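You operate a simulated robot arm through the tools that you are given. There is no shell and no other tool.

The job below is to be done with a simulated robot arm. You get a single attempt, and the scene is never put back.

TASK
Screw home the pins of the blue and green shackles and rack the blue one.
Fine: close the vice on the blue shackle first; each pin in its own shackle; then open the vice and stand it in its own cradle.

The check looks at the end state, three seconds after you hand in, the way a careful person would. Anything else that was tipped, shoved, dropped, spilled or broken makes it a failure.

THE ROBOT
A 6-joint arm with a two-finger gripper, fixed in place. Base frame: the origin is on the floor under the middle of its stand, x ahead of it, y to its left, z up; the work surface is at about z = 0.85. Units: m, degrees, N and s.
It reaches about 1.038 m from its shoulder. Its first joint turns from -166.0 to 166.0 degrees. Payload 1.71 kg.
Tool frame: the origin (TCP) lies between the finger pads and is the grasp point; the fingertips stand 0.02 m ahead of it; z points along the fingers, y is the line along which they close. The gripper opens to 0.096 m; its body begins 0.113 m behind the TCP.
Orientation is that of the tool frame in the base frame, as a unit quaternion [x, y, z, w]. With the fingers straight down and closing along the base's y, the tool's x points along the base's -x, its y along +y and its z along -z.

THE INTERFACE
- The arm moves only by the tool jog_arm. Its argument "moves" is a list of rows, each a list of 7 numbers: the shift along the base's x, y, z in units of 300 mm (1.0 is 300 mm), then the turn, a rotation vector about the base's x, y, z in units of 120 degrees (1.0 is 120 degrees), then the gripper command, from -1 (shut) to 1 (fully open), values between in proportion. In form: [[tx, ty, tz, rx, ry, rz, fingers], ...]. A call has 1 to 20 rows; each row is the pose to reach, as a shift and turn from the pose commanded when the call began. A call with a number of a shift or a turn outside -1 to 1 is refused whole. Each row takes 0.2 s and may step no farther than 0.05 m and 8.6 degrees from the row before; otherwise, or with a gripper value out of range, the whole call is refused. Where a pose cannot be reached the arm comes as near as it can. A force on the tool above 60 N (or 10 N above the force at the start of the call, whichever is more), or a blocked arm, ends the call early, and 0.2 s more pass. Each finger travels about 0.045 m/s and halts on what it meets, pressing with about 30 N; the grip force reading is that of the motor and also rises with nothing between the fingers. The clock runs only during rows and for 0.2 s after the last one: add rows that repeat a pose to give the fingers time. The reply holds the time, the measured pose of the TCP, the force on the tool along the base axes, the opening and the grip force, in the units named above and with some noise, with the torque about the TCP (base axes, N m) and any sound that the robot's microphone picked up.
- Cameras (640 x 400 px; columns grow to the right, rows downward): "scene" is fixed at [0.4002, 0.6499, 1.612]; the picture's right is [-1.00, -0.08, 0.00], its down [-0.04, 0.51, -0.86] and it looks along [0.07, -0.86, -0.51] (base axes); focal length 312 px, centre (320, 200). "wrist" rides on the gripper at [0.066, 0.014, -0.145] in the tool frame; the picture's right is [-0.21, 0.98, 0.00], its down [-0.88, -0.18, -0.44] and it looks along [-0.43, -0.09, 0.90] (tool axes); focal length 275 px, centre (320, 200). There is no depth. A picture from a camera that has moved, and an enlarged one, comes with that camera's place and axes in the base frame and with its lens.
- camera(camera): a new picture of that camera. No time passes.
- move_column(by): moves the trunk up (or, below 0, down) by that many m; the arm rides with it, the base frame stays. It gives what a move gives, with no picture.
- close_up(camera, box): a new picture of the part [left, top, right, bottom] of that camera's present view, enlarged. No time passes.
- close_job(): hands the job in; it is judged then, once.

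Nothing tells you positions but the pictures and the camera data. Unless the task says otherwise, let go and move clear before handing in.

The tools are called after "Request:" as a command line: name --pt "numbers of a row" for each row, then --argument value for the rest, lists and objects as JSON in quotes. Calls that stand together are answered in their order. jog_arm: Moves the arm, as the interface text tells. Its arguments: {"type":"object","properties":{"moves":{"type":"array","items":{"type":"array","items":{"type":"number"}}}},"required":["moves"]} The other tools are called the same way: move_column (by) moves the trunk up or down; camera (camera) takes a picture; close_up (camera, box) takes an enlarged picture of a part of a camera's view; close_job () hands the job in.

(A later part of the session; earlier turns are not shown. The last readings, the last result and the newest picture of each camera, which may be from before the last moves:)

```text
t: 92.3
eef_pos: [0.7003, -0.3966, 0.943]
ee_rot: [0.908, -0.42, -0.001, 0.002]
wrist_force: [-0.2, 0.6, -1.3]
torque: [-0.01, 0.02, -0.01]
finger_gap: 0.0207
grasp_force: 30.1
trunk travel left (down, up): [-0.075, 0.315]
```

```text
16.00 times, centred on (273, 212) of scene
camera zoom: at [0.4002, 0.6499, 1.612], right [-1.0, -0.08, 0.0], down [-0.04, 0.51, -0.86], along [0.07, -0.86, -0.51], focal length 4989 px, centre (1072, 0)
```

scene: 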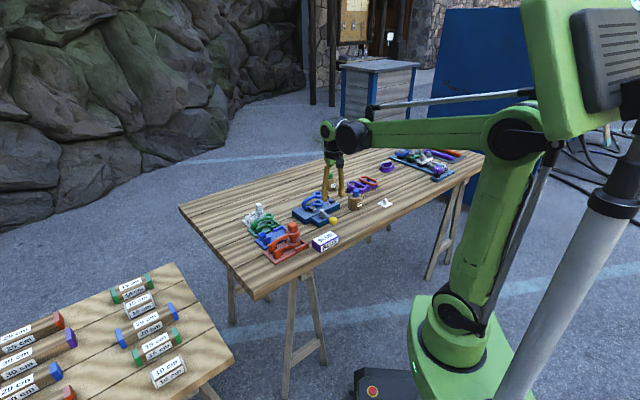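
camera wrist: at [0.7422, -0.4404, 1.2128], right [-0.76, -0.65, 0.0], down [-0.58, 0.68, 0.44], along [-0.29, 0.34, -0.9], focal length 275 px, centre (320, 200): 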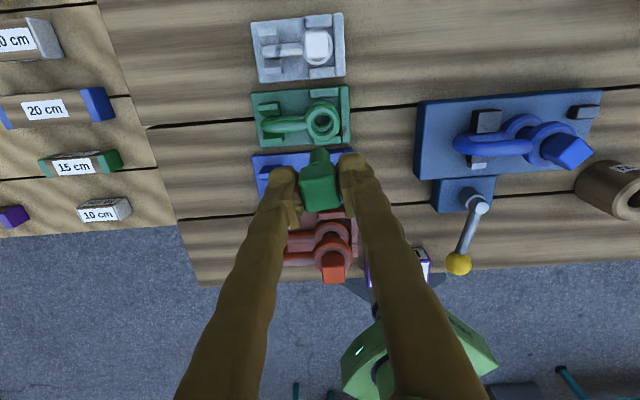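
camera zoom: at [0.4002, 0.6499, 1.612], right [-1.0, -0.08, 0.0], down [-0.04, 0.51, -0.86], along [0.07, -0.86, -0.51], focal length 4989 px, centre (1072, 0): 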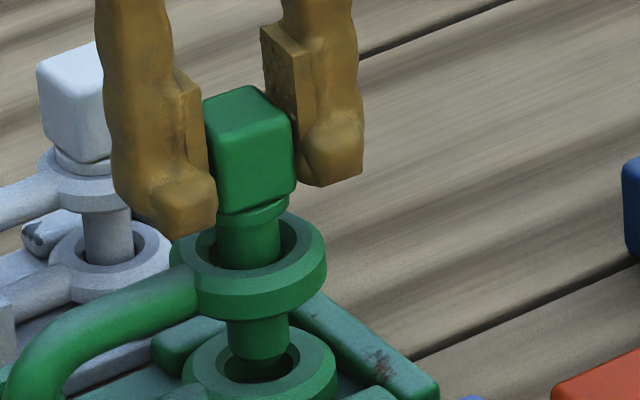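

Request:
jog_arm --pt "0 0 -0.004 0 0 0 -0.9" --pt "0 0 -0.008 0 0 0 -0.9" --pt "0 0 -0.011 0 0 0 -0.9" --pt "0 0 -0.011 0 0 0 -0.9"

Request:
close_up --camera "scene" --box '[255, 200, 291, 225]'

```text
t: 93.3
eef_pos: [0.7007, -0.3964, 0.9389]
ee_rot: [0.908, -0.42, 0.0, 0.001]
wrist_force: [0.4, -0.2, -1.6]
torque: [0.05, -0.03, -0.02]
finger_gap: 0.0207
grasp_force: 30.1
trunk travel left (down, up): [-0.075, 0.315]
```

```text
16.00 times, centred on (273, 212) of scene
camera zoom: at [0.4002, 0.6499, 1.612], right [-1.0, -0.08, 0.0], down [-0.04, 0.51, -0.86], along [0.07, -0.86, -0.51], focal length 4989 px, centre (1072, 0)
```

zoom: 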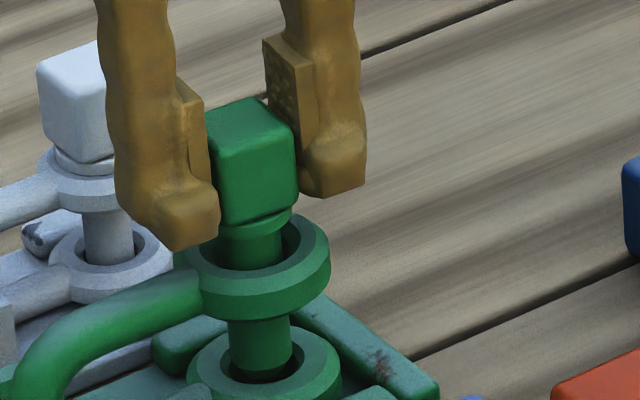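

The shackle shifted about 1 mm in its cradle and centred itself on the pin, with almost no force. I'll keep lowering gently.

Request:
jog_arm --pt "0 0 -0.003 0 0 0 -0.9" --pt "0 0 -0.006 0 0 0 -0.9" --pt "0 0 -0.006 0 0 0 -0.9"

Request:
close_up --camera "scene" --box '[255, 200, 291, 225]'

```text
t: 94.1
eef_pos: [0.6992, -0.3957, 0.9386]
ee_rot: [0.907, -0.421, -0.001, 0.002]
wrist_force: [2.8, -0.6, 12.8]
torque: [-0.02, -0.14, 0.01]
finger_gap: 0.0205
grasp_force: 30.3
trunk travel left (down, up): [-0.075, 0.315]
```

```text
16.00 times, centred on (273, 212) of scene
camera zoom: at [0.4002, 0.6499, 1.612], right [-1.0, -0.08, 0.0], down [-0.04, 0.51, -0.86], along [0.07, -0.86, -0.51], focal length 4989 px, centre (1072, 0)
```

zoom: 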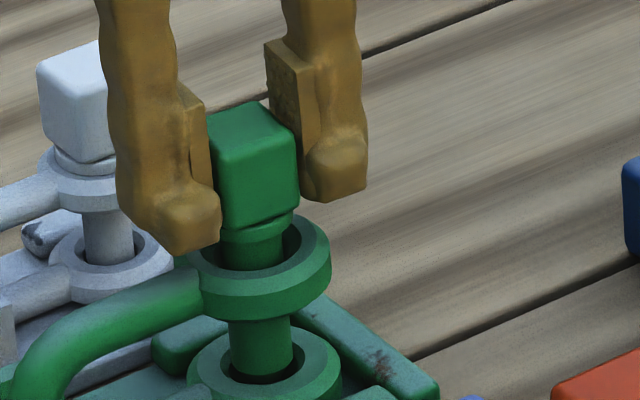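

The pin is on the thread with a light 13 N. I'll turn clockwise 60° first and watch the forces and the shackle.

Request:
jog_arm --pt "0 0 0 0 0 -0.0625 -0.9" --pt "0 0 -0.0005 0 0 -0.125 -0.9" --pt "0 0 -0.001 0 0 -0.1875 -0.9" --pt "0 0 -0.0015 0 0 -0.25 -0.9" --pt "0 0 -0.002 0 0 -0.3125 -0.9" --pt "0 0 -0.0025 0 0 -0.375 -0.9" --pt "0 0 -0.003 0 0 -0.4375 -0.9" --pt "0 0 -0.003 0 0 -0.5 -0.9"

Request:
close_up --camera "scene" --box '[255, 200, 291, 225]'

```text
t: 95.9
eef_pos: [0.7002, -0.3966, 0.9368]
ee_rot: [-0.575, 0.818, 0.0, -0.003]
wrist_force: [-0.7, -0.9, 0.7]
torque: [0.05, 0.03, -0.02]
finger_gap: 0.0209
grasp_force: 30.5
trunk travel left (down, up): [-0.075, 0.315]
```

```text
16.00 times, centred on (273, 212) of scene
camera zoom: at [0.4002, 0.6499, 1.612], right [-1.0, -0.08, 0.0], down [-0.04, 0.51, -0.86], along [0.07, -0.86, -0.51], focal length 4989 px, centre (1072, 0)
```

zoom: 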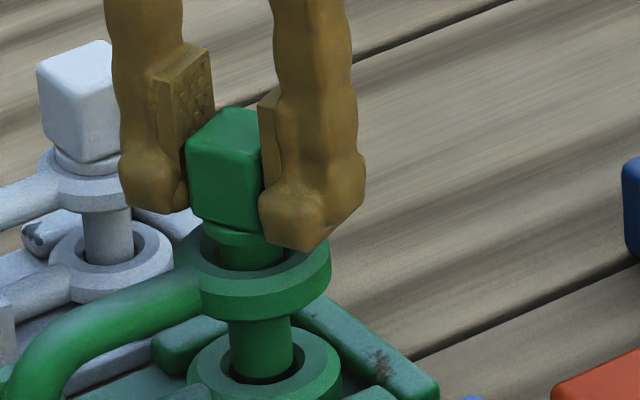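

Side forces are near zero and the pin is drawing in. I'll keep turning.

Request:
jog_arm --pt "0 0 -0.0005 0 0 -0.0625 -0.9" --pt "0 0 -0.001 0 0 -0.125 -0.9" --pt "0 0 -0.0015 0 0 -0.1875 -0.9" --pt "0 0 -0.002 0 0 -0.25 -0.9" --pt "0 0 -0.0025 0 0 -0.3125 -0.9" --pt "0 0 -0.003 0 0 -0.375 -0.9" --pt "0 0 -0.0035 0 0 -0.4375 -0.9" --pt "0 0 -0.0035 0 0 -0.5 -0.9"

Request:
close_up --camera "scene" --box '[255, 200, 291, 225]'

```text
t: 97.7
eef_pos: [0.7004, -0.3954, 0.9363]
ee_rot: [-0.089, 0.996, 0.002, -0.001]
wrist_force: [0.6, -0.8, 3.1]
torque: [-0.03, -0.01, 0.01]
finger_gap: 0.0207
grasp_force: 30.0
trunk travel left (down, up): [-0.075, 0.315]
```

```text
16.00 times, centred on (273, 212) of scene
camera zoom: at [0.4002, 0.6499, 1.612], right [-1.0, -0.08, 0.0], down [-0.04, 0.51, -0.86], along [0.07, -0.86, -0.51], focal length 4989 px, centre (1072, 0)
```

zoom: 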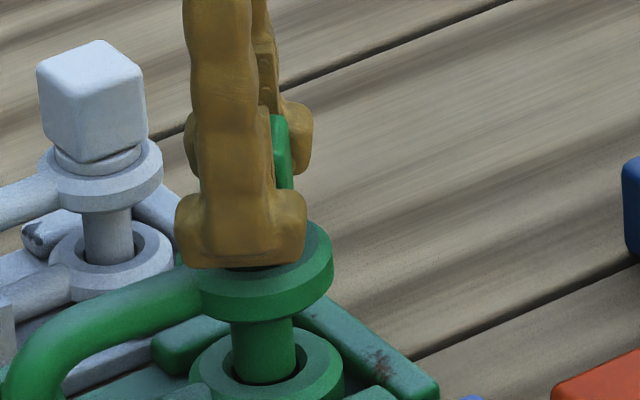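

Request:
jog_arm --pt "0 0 -0.0002 0 0 -0.0625 -0.9" --pt "0 0 -0.0005 0 0 -0.125 -0.9" --pt "0 0 -0.0009 0 0 -0.1875 -0.9" --pt "0 0 -0.0013 0 0 -0.25 -0.9" --pt "0 0 -0.0017 0 0 -0.3125 -0.9" --pt "0 0 -0.0021 0 0 -0.375 -0.9" --pt "0 0 -0.0025 0 0 -0.4375 -0.9" --pt "0 0 -0.0028 0 0 -0.5 -0.9"

Request:
close_up --camera "scene" --box '[255, 200, 291, 225]'

```text
t: 99.5
eef_pos: [0.7008, -0.3957, 0.9352]
ee_rot: [0.421, 0.907, 0.002, 0.0]
wrist_force: [-2.2, 0.0, 0.9]
torque: [-0.01, 0.03, 0.01]
finger_gap: 0.0208
grasp_force: 29.7
trunk travel left (down, up): [-0.075, 0.315]
```

```text
16.00 times, centred on (273, 212) of scene
camera zoom: at [0.4002, 0.6499, 1.612], right [-1.0, -0.08, 0.0], down [-0.04, 0.51, -0.86], along [0.07, -0.86, -0.51], focal length 4989 px, centre (1072, 0)
```

zoom: 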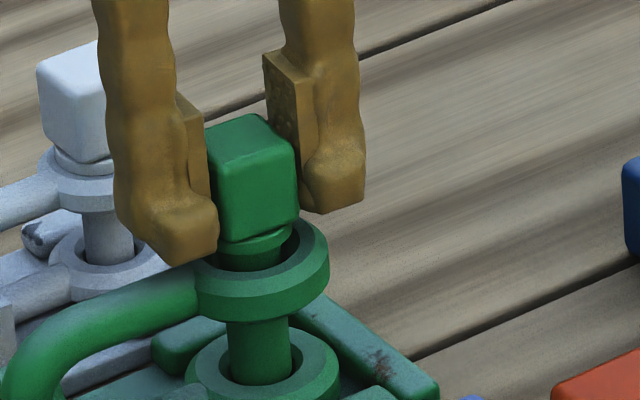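

Half a turn is done and the head has dropped about 4 mm, with roughly 3 mm left. I'll continue.

Request:
jog_arm --pt "0 0 -0.0004 0 0 -0.0625 -0.9" --pt "0 0 -0.0008 0 0 -0.125 -0.9" --pt "0 0 -0.0012 0 0 -0.1875 -0.9" --pt "0 0 -0.0016 0 0 -0.25 -0.9" --pt "0 0 -0.002 0 0 -0.3125 -0.9" --pt "0 0 -0.0024 0 0 -0.375 -0.9" --pt "0 0 -0.0028 0 0 -0.4375 -0.9" --pt "0 0 -0.0032 0 0 -0.5 -0.9"

Request:
jog_arm --pt "0 0 -0.0004 0 0 -0.0625 -0.9" --pt "0 0 -0.0008 0 0 -0.125 -0.9" --pt "0 0 -0.0012 0 0 -0.1875 -0.9" --pt "0 0 -0.0016 0 0 -0.25 -0.9" --pt "0 0 -0.002 0 0 -0.3125 -0.9" --pt "0 0 -0.0024 0 0 -0.375 -0.9"

Request:
close_up --camera "scene" --box '[255, 200, 291, 225]'

```text
t: 101.3
eef_pos: [0.7008, -0.3982, 0.9344]
ee_rot: [0.818, 0.575, 0.001, 0.001]
wrist_force: [0.2, 1.4, -1.9]
torque: [0.07, 0.01, -0.01]
finger_gap: 0.0204
grasp_force: 29.9
trunk travel left (down, up): [-0.075, 0.315]
```

```text
t: 102.7
eef_pos: [0.6993, -0.397, 0.9335]
ee_rot: [0.976, 0.219, 0.0, 0.002]
wrist_force: [-1.3, -0.6, -0.8]
torque: [0.01, 0.0, 0.02]
finger_gap: 0.0206
grasp_force: 29.9
trunk travel left (down, up): [-0.075, 0.315]
```

```text
16.00 times, centred on (273, 212) of scene
camera zoom: at [0.4002, 0.6499, 1.612], right [-1.0, -0.08, 0.0], down [-0.04, 0.51, -0.86], along [0.07, -0.86, -0.51], focal length 4989 px, centre (1072, 0)
```

zoom: 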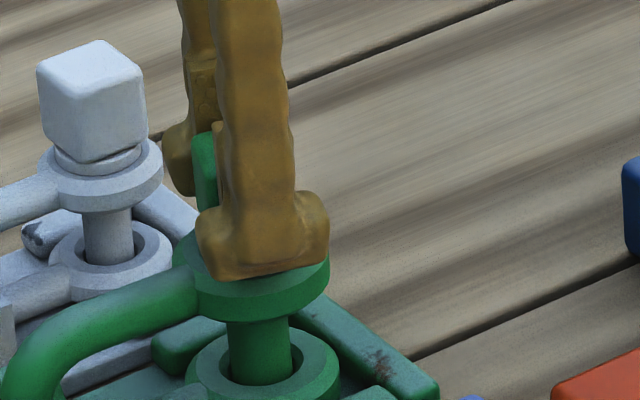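

285° are done with no resistance yet. I'll continue carefully toward the wrist limit.

Request:
jog_arm --pt "0 0 -0.0004 0 0 -0.0625 -0.9" --pt "0 0 -0.0008 0 0 -0.125 -0.9" --pt "0 0 -0.0012 0 0 -0.1875 -0.9" --pt "0 0 -0.0016 0 0 -0.25 -0.9"

Request:
jog_arm --pt "0 0 -0.0004 0 0 -0.0625 -0.9" --pt "0 0 -0.0008 0 0 -0.11 -0.9"

Request:
close_up --camera "scene" --box '[255, 200, 291, 225]'

```text
t: 103.7
eef_pos: [0.7012, -0.3962, 0.933]
ee_rot: [0.999, -0.043, 0.0, 0.002]
wrist_force: [0.2, 0.3, -2.8]
torque: [0.01, 0.07, -0.02]
finger_gap: 0.0206
grasp_force: 30.1
trunk travel left (down, up): [-0.075, 0.315]
```

```text
t: 104.3
eef_pos: [0.6995, -0.3976, 0.9328]
ee_rot: [0.988, -0.157, -0.001, 0.002]
wrist_force: [0.1, 0.7, -1.3]
torque: [0.05, 0.0, -0.06]
finger_gap: 0.0206
grasp_force: 29.9
trunk travel left (down, up): [-0.075, 0.315]
```

```text
16.00 times, centred on (273, 212) of scene
camera zoom: at [0.4002, 0.6499, 1.612], right [-1.0, -0.08, 0.0], down [-0.04, 0.51, -0.86], along [0.07, -0.86, -0.51], focal length 4989 px, centre (1072, 0)
```

zoom: 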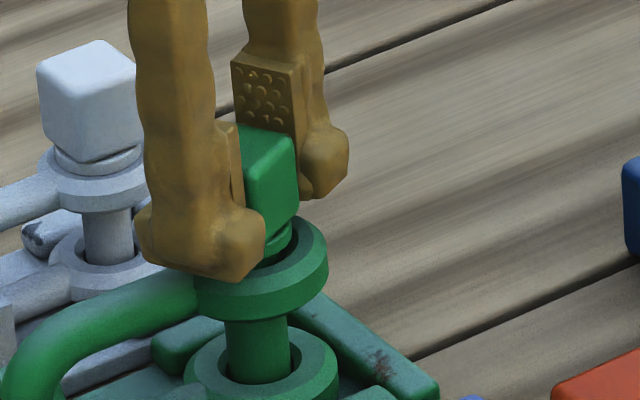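

Total turn is about 328°, close to the wrist limit. I'll open just enough, lift clear of the white shackle's head, rotate back 90° and regrip for the last part.

Request:
jog_arm --pt "0 0 0 0 0 0 -0.4" --pt "0 0 0 0 0 0 -0.17" --pt "0 0 0 0 0 0 -0.17" --pt "0 0 0.05 0 0 0 -0.17" --pt "0 0 0.12 0 0 0 -0.17" --pt "0 0 0.12 0 0 0.07 -0.17" --pt "0 0 0.12 0 0 0.14 -0.17" --pt "0 0 0.12 0 0 0.21 -0.17" --pt "0 0 0.12 0 0 0.28 -0.17" --pt "0 0 0.12 0 0 0.35 -0.17" --pt "0 0 0.12 0 0 0.42 -0.17" --pt "0 0 0.12 0 0 0.49 -0.17" --pt "0 0 0.12 0 0 0.56 -0.17" --pt "0 0 0.12 0 0 0.63 -0.17" --pt "0 0 0.12 0 0 0.7 -0.17" --pt "0 0 0.12 0 0 0.75 -0.17" --pt "0 0 0.12 0 0 0.75 -0.17"

Request:
close_up --camera "scene" --box '[255, 200, 291, 225]'

Request:
close_up --camera "wrist" --box '[240, 90, 400, 190]'

```text
t: 107.9
eef_pos: [0.6993, -0.3953, 0.9692]
ee_rot: [0.808, 0.589, 0.001, 0.001]
wrist_force: [-0.6, 0.1, 0.2]
torque: [0.01, -0.01, 0.01]
finger_gap: 0.0398
grasp_force: 0.0
trunk travel left (down, up): [-0.075, 0.315]
```

```text
16.00 times, centred on (273, 212) of scene
camera zoom: at [0.4002, 0.6499, 1.612], right [-1.0, -0.08, 0.0], down [-0.04, 0.51, -0.86], along [0.07, -0.86, -0.51], focal length 4989 px, centre (1072, 0)
```

zoom: 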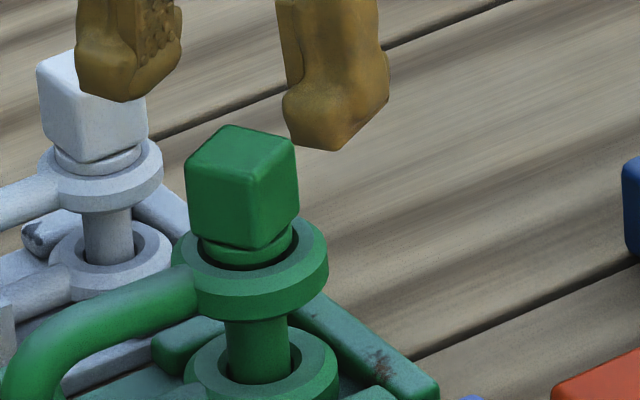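

```text
4.00 times, centred on (320, 140) of wrist
camera zoom: at [0.7323, -0.3384, 1.1135], right [0.87, -0.5, 0.0], down [-0.45, -0.78, 0.44], along [-0.22, -0.39, -0.9], focal length 1101 px, centre (320, 440)
```

zoom: 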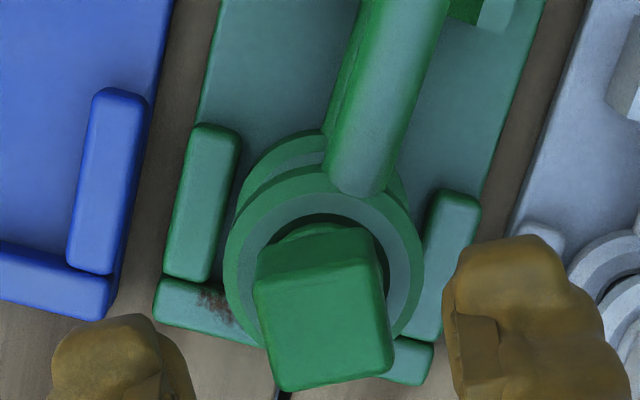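

The pin stands nearly seated with about 1.5 mm to go. I'll re-centre, descend and grip again.

Request:
jog_arm --pt "0.006 0.0023 -0.05 0 0 0 -0.17" --pt "0.006 0.0023 -0.09 0 0 0 -0.17" --pt "0.006 0.0023 -0.117 0 0 0 -0.17" --pt "0.006 0.0023 -0.117 0 0 0 -0.17"

Request:
close_up --camera "wrist" --box '[240, 110, 400, 210]'

Request:
close_up --camera "scene" --box '[255, 200, 291, 225]'

```text
t: 108.9
eef_pos: [0.703, -0.3952, 0.934]
ee_rot: [0.808, 0.589, 0.001, 0.001]
wrist_force: [0.7, 0.5, -0.4]
torque: [0.01, 0.0, -0.02]
finger_gap: 0.0399
grasp_force: 0.1
trunk travel left (down, up): [-0.075, 0.315]
```

```text
4.00 times, centred on (320, 160) of wrist
camera zoom: at [0.7345, -0.3382, 1.0781], right [0.87, -0.5, 0.0], down [-0.45, -0.78, 0.44], along [-0.22, -0.39, -0.9], focal length 1101 px, centre (320, 360)
```

zoom: 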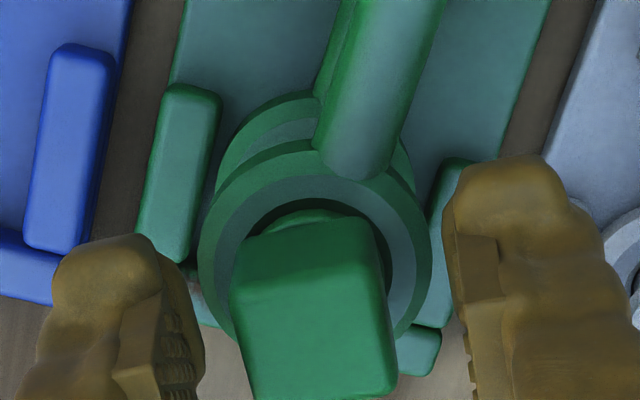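

```text
16.00 times, centred on (273, 212) of scene
camera zoom: at [0.4002, 0.6499, 1.612], right [-1.0, -0.08, 0.0], down [-0.04, 0.51, -0.86], along [0.07, -0.86, -0.51], focal length 4989 px, centre (1072, 0)
```

zoom: 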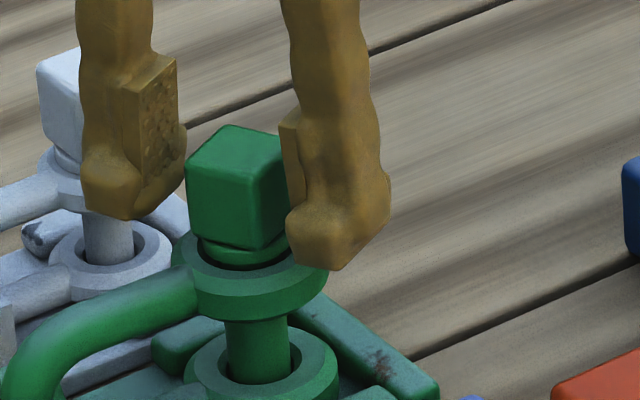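

Request:
jog_arm --pt "-0.002 0.0012 0 0 0 0 -0.3" --pt "-0.002 0.0012 0 0 0 0 -0.9" --pt "-0.002 0.0012 0 0 0 0 -0.9" --pt "-0.002 0.0012 0 0 0 0 -0.9"

Request:
jog_arm --pt "0 0 -0.0004 0 0 -0.0625 -0.9" --pt "0 0 -0.0008 0 0 -0.125 -0.9" --pt "0 0 -0.0012 0 0 -0.16 -0.9"

Request:
close_up --camera "scene" --box '[255, 200, 291, 225]'

```text
t: 109.9
eef_pos: [0.7024, -0.3952, 0.9335]
ee_rot: [0.809, 0.588, 0.0, 0.0]
wrist_force: [-0.6, -0.4, -1.2]
torque: [-0.01, 0.0, 0.01]
finger_gap: 0.0211
grasp_force: 30.2
trunk travel left (down, up): [-0.075, 0.315]
```

```text
t: 110.7
eef_pos: [0.7007, -0.3948, 0.9328]
ee_rot: [0.896, 0.444, 0.0, 0.001]
wrist_force: [-0.8, -1.0, 0.2]
torque: [-0.09, 0.01, -0.04]
finger_gap: 0.0208
grasp_force: 29.5
trunk travel left (down, up): [-0.075, 0.315]
```

```text
16.00 times, centred on (273, 212) of scene
camera zoom: at [0.4002, 0.6499, 1.612], right [-1.0, -0.08, 0.0], down [-0.04, 0.51, -0.86], along [0.07, -0.86, -0.51], focal length 4989 px, centre (1072, 0)
```

zoom: 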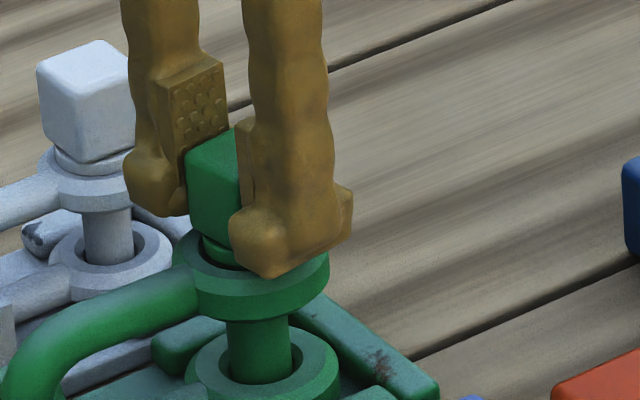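

Request:
jog_arm --pt "0 0 -0.0003 0 0 -0.04 -0.9" --pt "0 0 -0.0006 0 0 -0.08 -0.9"

Request:
jog_arm --pt "0 0 -0.0003 0 0 -0.04 -0.9" --pt "0 0 -0.0006 0 0 -0.08 -0.9"

Request:
close_up --camera "scene" --box '[255, 200, 291, 225]'

```text
t: 111.3
eef_pos: [0.7008, -0.3953, 0.9325]
ee_rot: [0.93, 0.368, 0.0, 0.002]
wrist_force: [1.9, 1.0, 0.2]
torque: [0.02, -0.05, -0.01]
finger_gap: 0.0207
grasp_force: 29.7
trunk travel left (down, up): [-0.075, 0.315]
```

```text
t: 111.9
eef_pos: [0.7, -0.394, 0.9324]
ee_rot: [0.957, 0.289, 0.001, 0.001]
wrist_force: [-3.7, 4.5, -0.5]
torque: [0.12, 0.25, 0.41]
finger_gap: 0.0209
grasp_force: 29.7
trunk travel left (down, up): [-0.075, 0.315]
```

```text
16.00 times, centred on (273, 212) of scene
camera zoom: at [0.4002, 0.6499, 1.612], right [-1.0, -0.08, 0.0], down [-0.04, 0.51, -0.86], along [0.07, -0.86, -0.51], focal length 4989 px, centre (1072, 0)
```

zoom: 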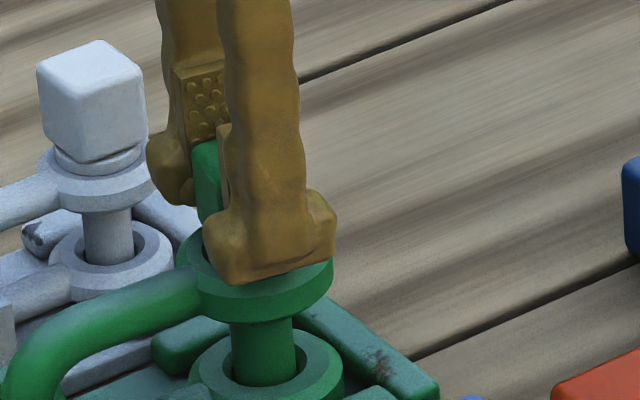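

The torque jumped to 0.41 N·m at about 366° total, the same point where blue seated, so the green pin is home. I'll relax the twist, release and lift away to inspect.

Request:
jog_arm --pt "0 0 0 0 0 0.02 -0.9" --pt "0 0 0 0 0 0.03 -0.6" --pt "0 0 0 0 0 0.03 -0.3" --pt "0 0 0 0 0 0.03 -0.1" --pt "0 0 0 0 0 0.03 -0.1" --pt "0 0 0.1 0 0 0.03 -0.1" --pt "0 0 0.25 0 0 0.03 -0.1" --pt "0 0 0.4 0 0 0.03 -0.1" --pt "0 0 0.4 0 0 0.03 -0.1"

Request:
close_up --camera "scene" --box '[240, 195, 300, 245]'

Request:
camera --camera "wrist"

```text
t: 113.9
eef_pos: [0.7018, -0.3947, 1.0541]
ee_rot: [0.948, 0.319, 0.001, 0.002]
wrist_force: [0.3, -0.7, -0.2]
torque: [-0.01, 0.0, -0.05]
finger_gap: 0.0433
grasp_force: 0.1
trunk travel left (down, up): [-0.075, 0.315]
```

```text
8.00 times, centred on (270, 220) of scene
camera zoom: at [0.4002, 0.6499, 1.612], right [-1.0, -0.08, 0.0], down [-0.04, 0.51, -0.86], along [0.07, -0.86, -0.51], focal length 2494 px, centre (720, 40)
```

zoom: 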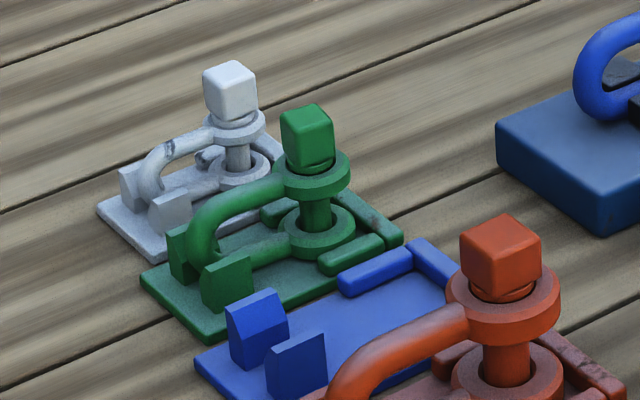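

```text
taken
camera wrist: at [0.7608, -0.3657, 1.198], right [0.43, -0.9, 0.0], down [-0.81, -0.38, 0.44], along [-0.4, -0.19, -0.9], focal length 275 px, centre (320, 200)
```

wrist: 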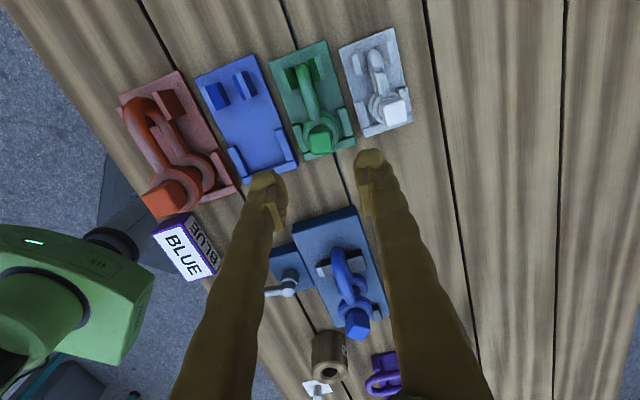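

Green looks seated just like its neighbours. Now I'll open the vice: fly to the lever knob, now near (0.4355, -0.374), with the fingers tangential to its arc.

Request:
jog_arm --pt "-0.08 0.006 0.02 0 0 0.065 0.15" --pt "-0.16 0.012 0.02 0 0 0.13 0.15" --pt "-0.24 0.019 0.02 0 0 0.195 0.15" --pt "-0.32 0.025 0.02 0 0 0.26 0.15" --pt "-0.4 0.031 0.02 0 0 0.325 0.15" --pt "-0.48 0.037 0.02 0 0 0.39 0.15" --pt "-0.56 0.044 0.02 0 0 0.455 0.15" --pt "-0.64 0.05 0.02 0 0 0.52 0.15" --pt "-0.72 0.056 0.02 0 0 0.585 0.15" --pt "-0.81 0.063 0.0 0 0 0.65 0.15" --pt "-0.888 0.069 -0.08 0 0 0.714 0.15" --pt "-0.888 0.069 -0.08 0 0 0.714 0.15"

Request:
camera --camera "wrist"

Request:
close_up --camera "scene" --box '[280, 180, 370, 250]'

```text
t: 116.5
eef_pos: [0.4342, -0.3749, 1.0289]
ee_rot: [0.477, 0.879, 0.001, 0.0]
wrist_force: [-0.5, 0.5, 0.5]
torque: [-0.01, 0.0, 0.01]
finger_gap: 0.0552
grasp_force: 0.1
trunk travel left (down, up): [-0.075, 0.315]
```

```text
taken
camera wrist: at [0.4095, -0.3125, 1.173], right [0.93, 0.36, 0.0], down [0.32, -0.84, 0.44], along [0.16, -0.41, -0.9], focal length 275 px, centre (320, 200)
```

wrist: 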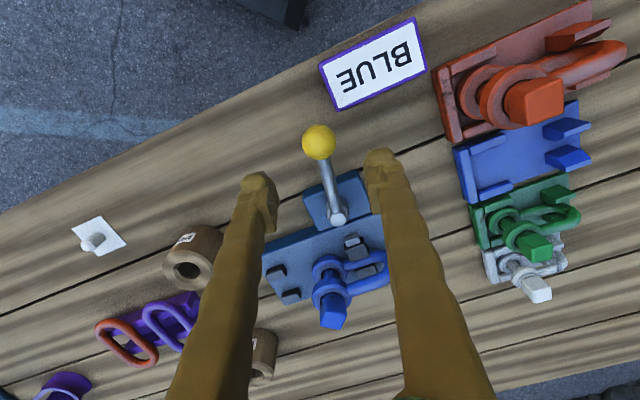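

```text
5.71 times, centred on (325, 215) of scene
camera zoom: at [0.4002, 0.6499, 1.612], right [-1.0, -0.08, 0.0], down [-0.04, 0.51, -0.86], along [0.07, -0.86, -0.51], focal length 1782 px, centre (291, 114)
```

zoom: 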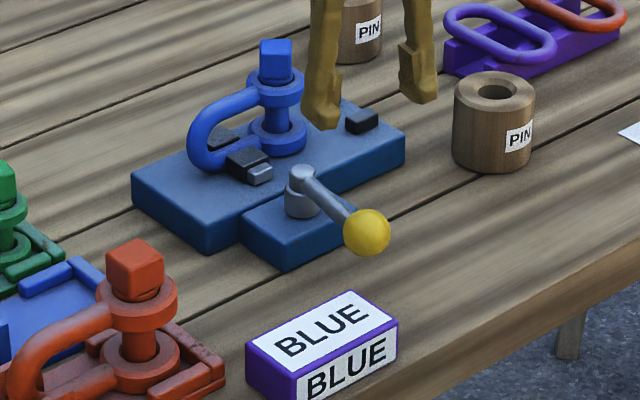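

The knob projects exactly on the tool axis. I'll descend and grip it.

Request:
jog_arm --pt "0 0 -0.1 0 0 0 0.1" --pt "0 0 -0.2 0 0 0 0.1" --pt "0 0 -0.3 0 0 0 0.1" --pt "0 0 -0.35 0 0 0 0.1" --pt "0 0 -0.383 0 0 0 0.1" --pt "0 0 -0.383 0 0 0 0.1"

Request:
jog_arm --pt "0 0 0 0 0 0 -0.5" --pt "0 0 0 0 0 0 -0.5" --pt "0 0 0 0 0 0 -0.5" --pt "0 0 0 0 0 0 -0.5"

Request:
close_up --camera "scene" --box '[280, 180, 370, 250]'

```text
t: 117.9
eef_pos: [0.4347, -0.376, 0.9148]
ee_rot: [0.478, 0.878, 0.002, -0.001]
wrist_force: [0.4, 0.4, -0.7]
torque: [0.01, 0.0, 0.03]
finger_gap: 0.053
grasp_force: 0.1
trunk travel left (down, up): [-0.075, 0.315]
```

```text
t: 118.9
eef_pos: [0.4343, -0.3753, 0.9162]
ee_rot: [0.477, 0.879, 0.001, 0.0]
wrist_force: [-10.1, -6.2, -4.4]
torque: [-0.09, 0.05, -0.03]
finger_gap: 0.0305
grasp_force: 35.0
trunk travel left (down, up): [-0.075, 0.315]
```

```text
5.71 times, centred on (325, 215) of scene
camera zoom: at [0.4002, 0.6499, 1.612], right [-1.0, -0.08, 0.0], down [-0.04, 0.51, -0.86], along [0.07, -0.86, -0.51], focal length 1782 px, centre (291, 114)
```

zoom: 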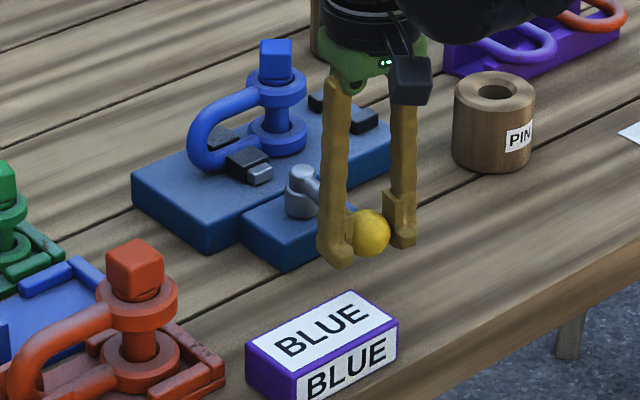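

The ball is held. I'll swing the lever back counter-clockwise along its arc, in two halves.

Request:
jog_arm --pt "-0.021 -0.0147 0 0 0 0.0425 -0.5" --pt "-0.0473 -0.0383 0 0 0 0.1008 -0.5" --pt "-0.071 -0.0647 0 0 0 0.1592 -0.5" --pt "-0.091 -0.094 0 0 0 0.2175 -0.5" --pt "-0.1073 -0.1253 0 0 0 0.2758 -0.5" --pt "-0.1197 -0.1587 0 0 0 0.3342 -0.5"

Request:
close_up --camera "scene" --box '[280, 180, 370, 250]'

```text
t: 120.3
eef_pos: [0.4007, -0.4213, 0.9145]
ee_rot: [0.147, 0.989, 0.002, -0.001]
wrist_force: [4.7, -7.4, -6.0]
torque: [0.04, -0.01, -0.33]
finger_gap: 0.0307
grasp_force: 35.6
trunk travel left (down, up): [-0.075, 0.315]
```

```text
5.71 times, centred on (325, 215) of scene
camera zoom: at [0.4002, 0.6499, 1.612], right [-1.0, -0.08, 0.0], down [-0.04, 0.51, -0.86], along [0.07, -0.86, -0.51], focal length 1782 px, centre (291, 114)
```

zoom: 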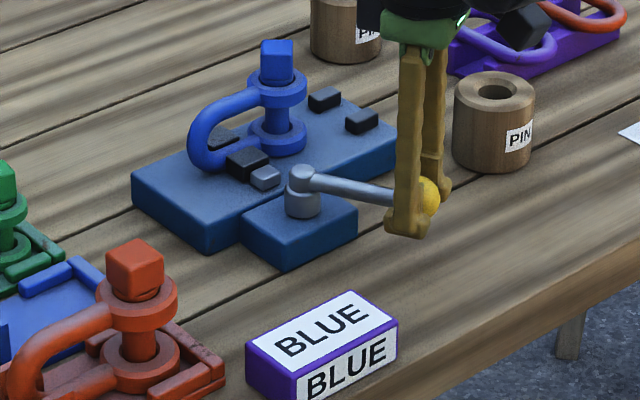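

The jaw is retracting and forces are small. I'll complete the swing back to the original open position.

Request:
jog_arm --pt "-0.0083 -0.0343 0 0 0 0.0583 -0.5" --pt "-0.0123 -0.0693 0 0 0 0.1167 -0.5" --pt "-0.012 -0.105 0 0 0 0.175 -0.5" --pt "-0.0073 -0.14 0 0 0 0.2333 -0.5" --pt "0.0017 -0.1743 0 0 0 0.2917 -0.5"

Request:
close_up --camera "scene" --box '[280, 180, 370, 250]'

```text
t: 121.5
eef_pos: [0.3999, -0.4744, 0.9155]
ee_rot: [-0.157, 0.988, 0.001, -0.001]
wrist_force: [3.5, 3.8, 0.5]
torque: [0.06, 0.08, 0.12]
finger_gap: 0.0302
grasp_force: 34.7
trunk travel left (down, up): [-0.075, 0.315]
```

```text
5.71 times, centred on (325, 215) of scene
camera zoom: at [0.4002, 0.6499, 1.612], right [-1.0, -0.08, 0.0], down [-0.04, 0.51, -0.86], along [0.07, -0.86, -0.51], focal length 1782 px, centre (291, 114)
```

zoom: 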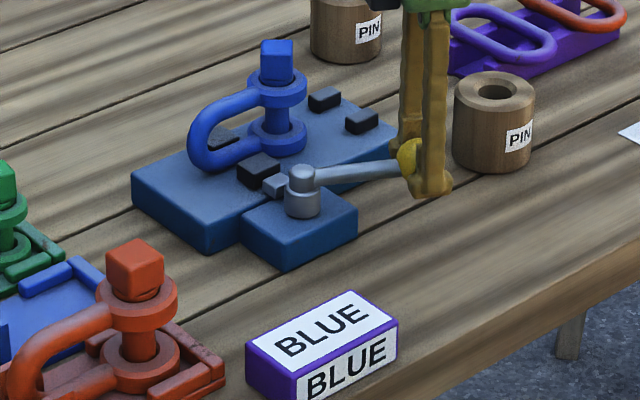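

Request:
jog_arm --pt "0.013 -0.033 0 0 0 0.0583 -0.5" --pt "0.0297 -0.064 0 0 0 0.1167 -0.5" --pt "0.0503 -0.0927 0 0 0 0.175 -0.5" --pt "0.0637 -0.108 0 0 0 0.2083 -0.5" --pt "0.0637 -0.108 0 0 0 0.2083 -0.5"

Request:
close_up --camera "scene" --box '[280, 180, 370, 250]'

Request:
camera --camera "wrist"

```text
t: 122.7
eef_pos: [0.4188, -0.5088, 0.9138]
ee_rot: [-0.367, 0.93, 0.001, -0.001]
wrist_force: [-8.9, -7.0, -1.1]
torque: [-0.22, 0.33, 0.09]
finger_gap: 0.0301
grasp_force: 35.0
trunk travel left (down, up): [-0.075, 0.315]
```

```text
5.71 times, centred on (325, 215) of scene
camera zoom: at [0.4002, 0.6499, 1.612], right [-1.0, -0.08, 0.0], down [-0.04, 0.51, -0.86], along [0.07, -0.86, -0.51], focal length 1782 px, centre (291, 114)
```

zoom: 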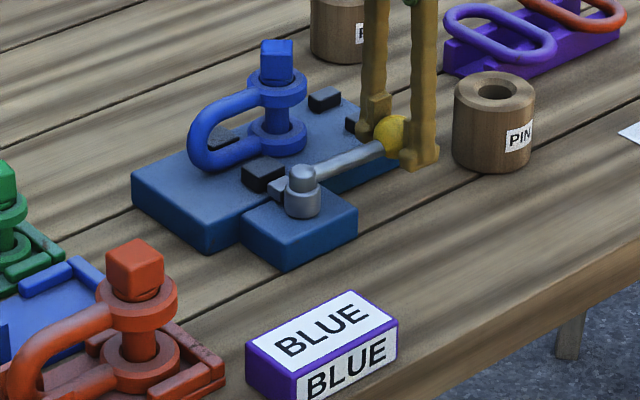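

```text
taken
camera wrist: at [0.3605, -0.5428, 1.0594], right [-0.52, 0.86, 0.0], down [0.77, 0.46, 0.44], along [0.38, 0.23, -0.9], focal length 275 px, centre (320, 200)
```

wrist: 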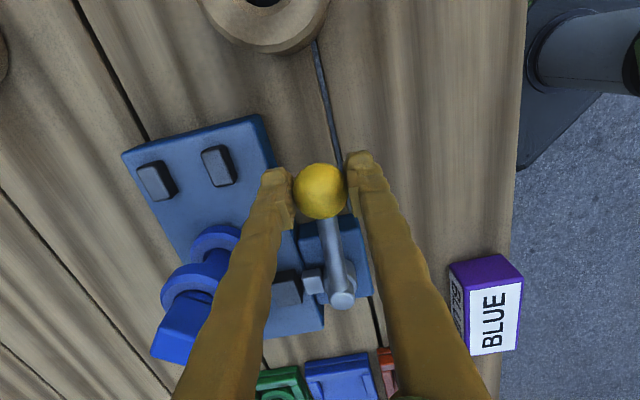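

The vice is open and the shackle still stands. I'll release the knob and lift away.

Request:
jog_arm --pt "0.002 0.002 0 0 0 0 -0.3" --pt "0.002 0.002 0 0 0 0 0.0" --pt "0.002 0.002 0 0 0 0 0.1" --pt "0.002 0.002 0 0 0 0 0.1" --pt "0.002 0.002 0.1 0 0 0 0.1" --pt "0.002 0.002 0.25 0 0 0 0.1" --pt "0.002 0.002 0.4 0 0 0 0.1" --pt "0.002 0.002 0.5 0 0 0 0.1" --pt "0.002 0.002 0.5 0 0 0 0.1"

Request:
camera --camera "wrist"

Request:
close_up --camera "scene" --box '[290, 180, 350, 222]'

Request:
close_up --camera "scene" --box '[240, 200, 310, 265]'

```text
t: 124.7
eef_pos: [0.4182, -0.5073, 1.0651]
ee_rot: [-0.367, 0.93, 0.001, -0.002]
wrist_force: [0.5, 0.1, 0.3]
torque: [0.01, -0.06, -0.01]
finger_gap: 0.0529
grasp_force: 0.1
trunk travel left (down, up): [-0.075, 0.315]
```

```text
taken
camera wrist: at [0.3605, -0.5425, 1.2094], right [-0.52, 0.86, 0.0], down [0.77, 0.46, 0.44], along [0.38, 0.23, -0.9], focal length 275 px, centre (320, 200)
```

wrist: 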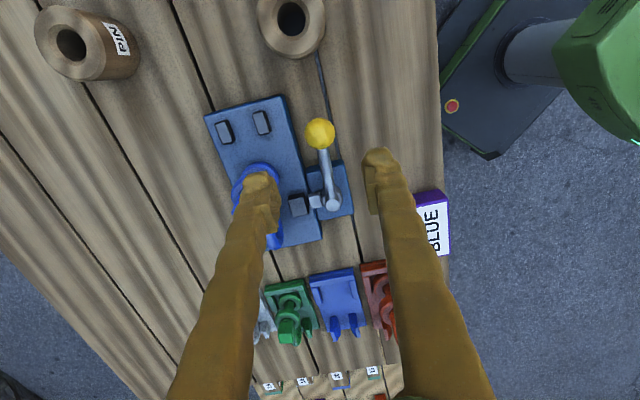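

```text
9.52 times, centred on (320, 201) of scene
camera zoom: at [0.4002, 0.6499, 1.612], right [-1.0, -0.08, 0.0], down [-0.04, 0.51, -0.86], along [0.07, -0.86, -0.51], focal length 2970 px, centre (320, 190)
```

zoom: 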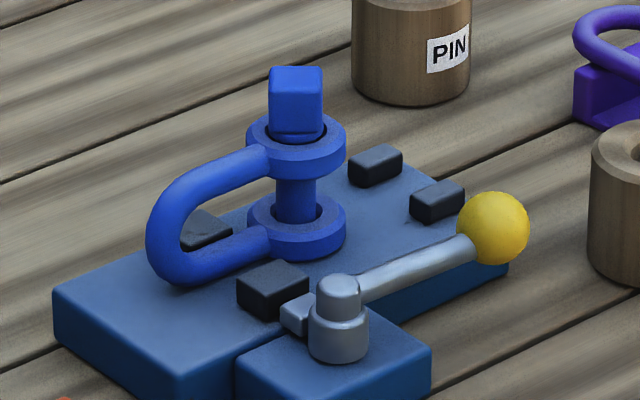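

```text
6.15 times, centred on (275, 232) of scene
camera zoom: at [0.4002, 0.6499, 1.612], right [-1.0, -0.08, 0.0], down [-0.04, 0.51, -0.86], along [0.07, -0.86, -0.51], focal length 1919 px, centre (597, 0)
```

zoom: 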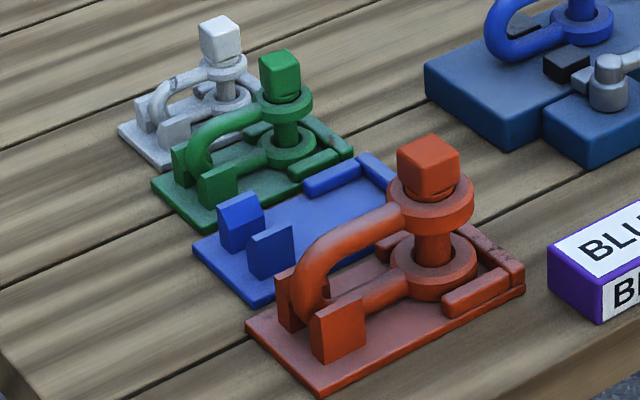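

The blue shackle stands free and upright in the open vice. Before lifting it I'll measure its empty cradle from above, so I'm moving the camera over there.

Request:
jog_arm --pt "0.1 0.08 0.02 0 0 0 0.1" --pt "0.2 0.16 0.04 0 0 0 0.1" --pt "0.3 0.24 0.06 0 0 0 0.1" --pt "0.4 0.32 0.08 0 0 0 0.1" --pt "0.5 0.4 0.083 0 0 0 0.1" --pt "0.573 0.457 0.083 0 0 0 0.1" --pt "0.573 0.457 0.083 0 0 0 0.1"

Request:
camera --camera "wrist"

Request:
close_up --camera "wrist" --box '[230, 100, 430, 240]'

```text
t: 126.3
eef_pos: [0.5936, -0.3688, 1.0909]
ee_rot: [-0.366, 0.931, 0.001, -0.001]
wrist_force: [0.4, -0.8, 0.1]
torque: [0.0, -0.02, 0.01]
finger_gap: 0.0527
grasp_force: 0.0
trunk travel left (down, up): [-0.075, 0.315]
```

```text
taken
camera wrist: at [0.5352, -0.4043, 1.235], right [-0.52, 0.86, 0.0], down [0.77, 0.46, 0.44], along [0.38, 0.23, -0.9], focal length 275 px, centre (320, 200)
```

wrist: 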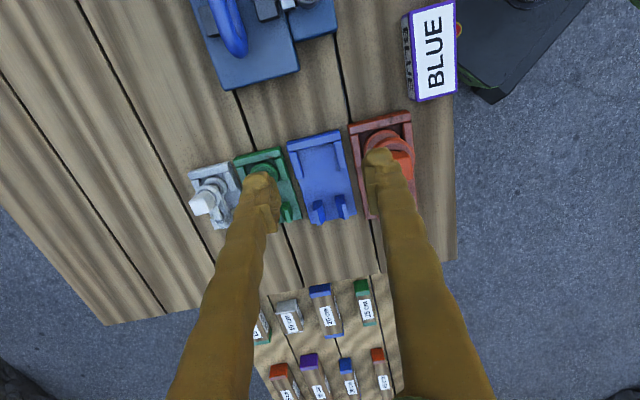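

```text
2.86 times, centred on (330, 170) of wrist
camera zoom: at [0.5352, -0.4043, 1.235], right [-0.52, 0.86, 0.0], down [0.77, 0.46, 0.44], along [0.38, 0.23, -0.9], focal length 786 px, centre (291, 286)
```

zoom: 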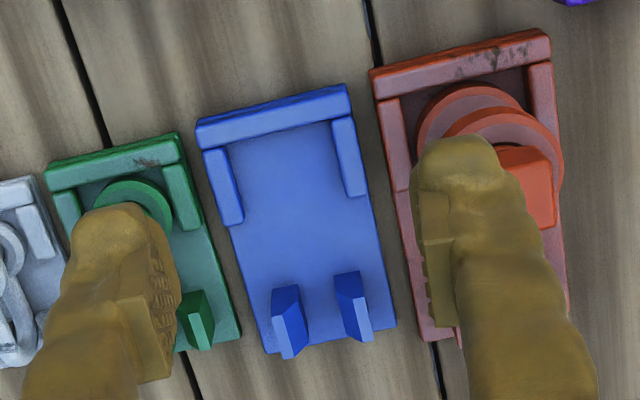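

The blue cradle is clear: its axis is at about 44°, the pocket between the bars is about 51 mm wide, and two posts take the bow. I'll move the camera straight above the pocket for an accurate position.

Request:
jog_arm --pt "0.09 0.054 -0.02 0 0 0 0.1" --pt "0.18 0.108 -0.06 0 0 0 0.1" --pt "0.27 0.162 -0.12 0 0 0 0.1" --pt "0.351 0.216 -0.203 0 0 0 0.1" --pt "0.351 0.216 -0.203 0 0 0 0.1"

Request:
camera --camera "wrist"

Request:
close_up --camera "wrist" --box '[240, 10, 400, 180]'

```text
t: 127.5
eef_pos: [0.697, -0.305, 1.0281]
ee_rot: [-0.366, 0.931, 0.002, -0.001]
wrist_force: [0.1, 0.5, 1.1]
torque: [0.0, 0.02, -0.01]
finger_gap: 0.0528
grasp_force: 0.0
trunk travel left (down, up): [-0.075, 0.315]
```

```text
taken
camera wrist: at [0.6388, -0.339, 1.173], right [-0.52, 0.86, 0.0], down [0.77, 0.46, 0.44], along [0.38, 0.23, -0.9], focal length 275 px, centre (320, 200)
```

wrist: 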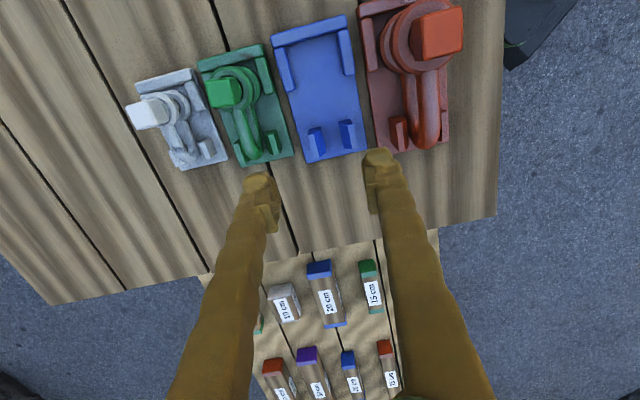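

```text
2.35 times, centred on (320, 95) of wrist
camera zoom: at [0.6388, -0.339, 1.173], right [-0.52, 0.86, 0.0], down [0.77, 0.46, 0.44], along [0.38, 0.23, -0.9], focal length 648 px, centre (320, 447)
```

zoom: 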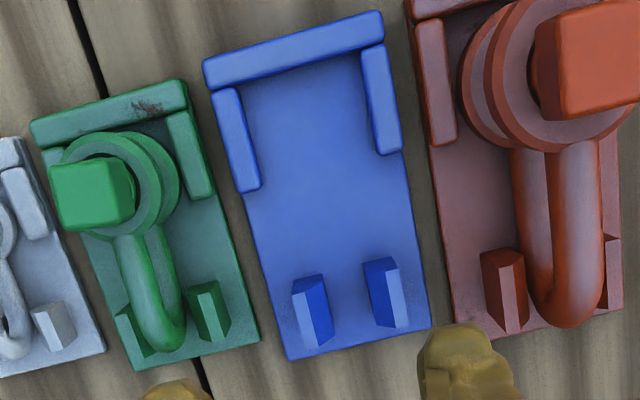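

The cradle pocket is now well measured: the eye should sit at about (0.643, -0.339), midway between the red and green eyes, with the axis at about 44.5°. Next I'll return above the blue shackle to measure its head and bow direction.

Request:
jog_arm --pt "-0.07 -0.09 0.06 0 0 -0.04 0.1" --pt "-0.15 -0.19 0.107 0 0 -0.085 0.1" --pt "-0.23 -0.29 0.107 0 0 -0.13 0.1" --pt "-0.31 -0.39 0.107 0 0 -0.175 0.1" --pt "-0.39 -0.49 0.107 0 0 -0.22 0.1" --pt "-0.47 -0.59 0.107 0 0 -0.265 0.1" --pt "-0.54 -0.68 0.107 0 0 -0.31 0.1" --pt "-0.61 -0.77 0.107 0 0 -0.341 0.1" --pt "-0.61 -0.77 0.107 0 0 -0.341 0.1"

Request:
close_up --camera "wrist" --box '[230, 60, 430, 200]'

Request:
camera --camera "wrist"

```text
t: 129.5
eef_pos: [0.5146, -0.535, 1.0613]
ee_rot: [-0.019, 1.0, 0.001, -0.001]
wrist_force: [-0.1, -0.3, -0.1]
torque: [0.01, -0.02, 0.0]
finger_gap: 0.053
grasp_force: 0.2
trunk travel left (down, up): [-0.075, 0.315]
```

```text
2.86 times, centred on (330, 130) of wrist
camera zoom: at [0.4473, -0.525, 1.206], right [0.17, 0.99, 0.0], down [0.88, -0.15, 0.44], along [0.44, -0.07, -0.9], focal length 786 px, centre (291, 400)
```

zoom: 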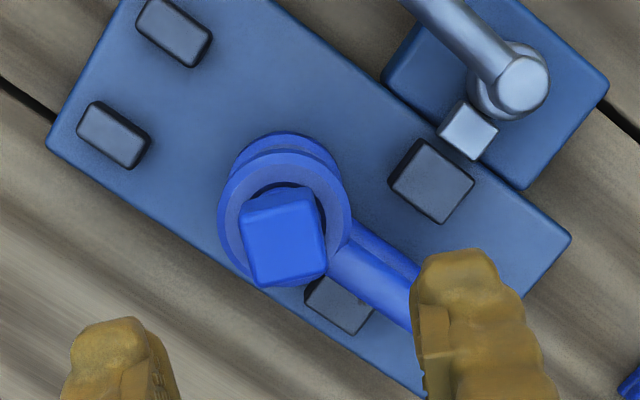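

```text
taken
camera wrist: at [0.4473, -0.525, 1.206], right [0.17, 0.99, 0.0], down [0.88, -0.15, 0.44], along [0.44, -0.07, -0.9], focal length 275 px, centre (320, 200)
```

wrist: 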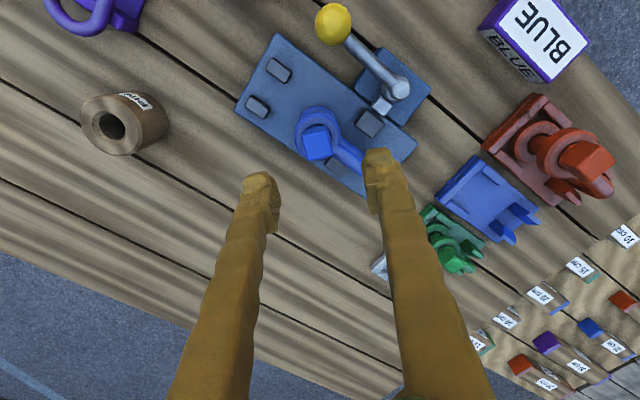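

The head is aligned with the fingers and sits about 4 mm in -x and 2 mm in -y of the tool. I'll correct, descend and grip the head.

Request:
jog_arm --pt "-0.014 -0.0067 -0.08 0 0 0 0.1" --pt "-0.014 -0.0067 -0.17 0 0 0 0.1" --pt "-0.014 -0.0067 -0.26 0 0 0 0.1" --pt "-0.014 -0.0067 -0.328 0 0 0 0.1" --pt "-0.014 -0.0067 -0.328 0 0 0 0.1"

Request:
close_up --camera "wrist" --box '[240, 110, 400, 210]'

Request:
close_up --camera "scene" --box '[295, 178, 345, 213]'

```text
t: 130.7
eef_pos: [0.5086, -0.5361, 0.9624]
ee_rot: [-0.018, 1.0, 0.001, -0.001]
wrist_force: [0.5, -0.2, 0.0]
torque: [0.02, -0.01, 0.04]
finger_gap: 0.0529
grasp_force: 0.1
trunk travel left (down, up): [-0.075, 0.315]
```

```text
4.00 times, centred on (320, 160) of wrist
camera zoom: at [0.4419, -0.5255, 1.1064], right [0.17, 0.99, 0.0], down [0.88, -0.15, 0.44], along [0.44, -0.07, -0.9], focal length 1101 px, centre (320, 360)
```

zoom: 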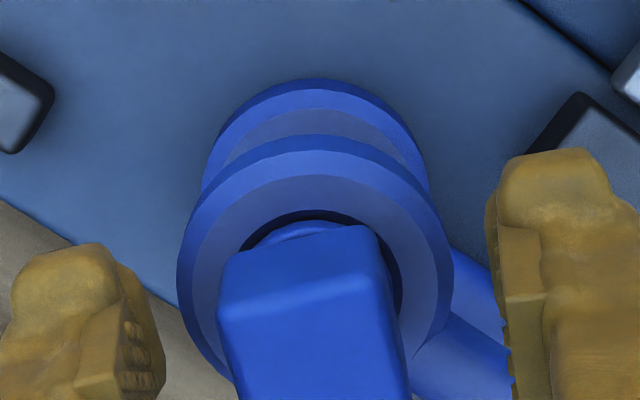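

```text
11.43 times, centred on (320, 196) of scene
camera zoom: at [0.4002, 0.6499, 1.612], right [-1.0, -0.08, 0.0], down [-0.04, 0.51, -0.86], along [0.07, -0.86, -0.51], focal length 3564 px, centre (320, 251)
```

zoom: 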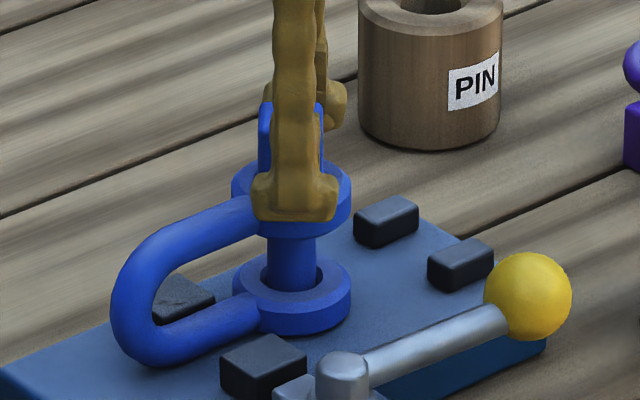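

Request:
jog_arm --pt "0 -0.004 0 0 0 0 -0.2" --pt "0 -0.004 0 0 0 0 -0.8" --pt "0 -0.004 0 0 0 0 -0.8" --pt "0 -0.004 0 0 0 0 -0.8" --pt "0 -0.004 0 0 0 0 -0.8"

Request:
jog_arm --pt "0 0 0.02 0 0 0 -0.8" --pt "0 0 0.05 0 0 0 -0.8" --pt "0 0 0.1 0 0 0 -0.8" --pt "0 0 0.1 0 0 0 -0.8"

Request:
close_up --camera "scene" --box '[295, 178, 345, 213]'

```text
t: 131.9
eef_pos: [0.5085, -0.5387, 0.9624]
ee_rot: [-0.018, 1.0, 0.001, -0.001]
wrist_force: [0.0, 1.9, 0.0]
torque: [0.08, -0.02, 0.08]
finger_gap: 0.0241
grasp_force: 29.9
trunk travel left (down, up): [-0.075, 0.315]
```

```text
t: 132.9
eef_pos: [0.5101, -0.5394, 0.992]
ee_rot: [-0.018, 1.0, 0.002, -0.001]
wrist_force: [-0.3, 0.0, -5.3]
torque: [-0.1, 0.08, -0.02]
finger_gap: 0.0238
grasp_force: 29.7
trunk travel left (down, up): [-0.075, 0.315]
```

```text
11.43 times, centred on (320, 196) of scene
camera zoom: at [0.4002, 0.6499, 1.612], right [-1.0, -0.08, 0.0], down [-0.04, 0.51, -0.86], along [0.07, -0.86, -0.51], focal length 3564 px, centre (320, 251)
```

zoom: 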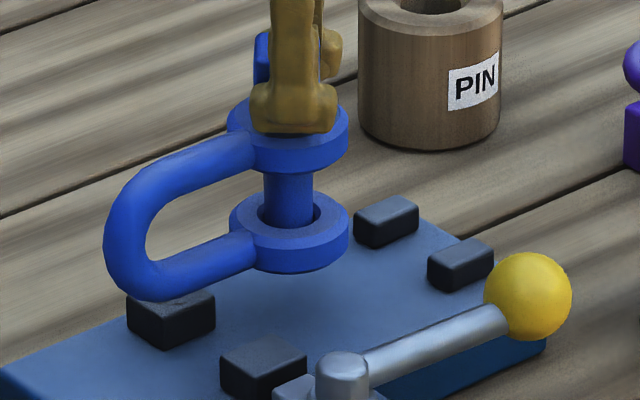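

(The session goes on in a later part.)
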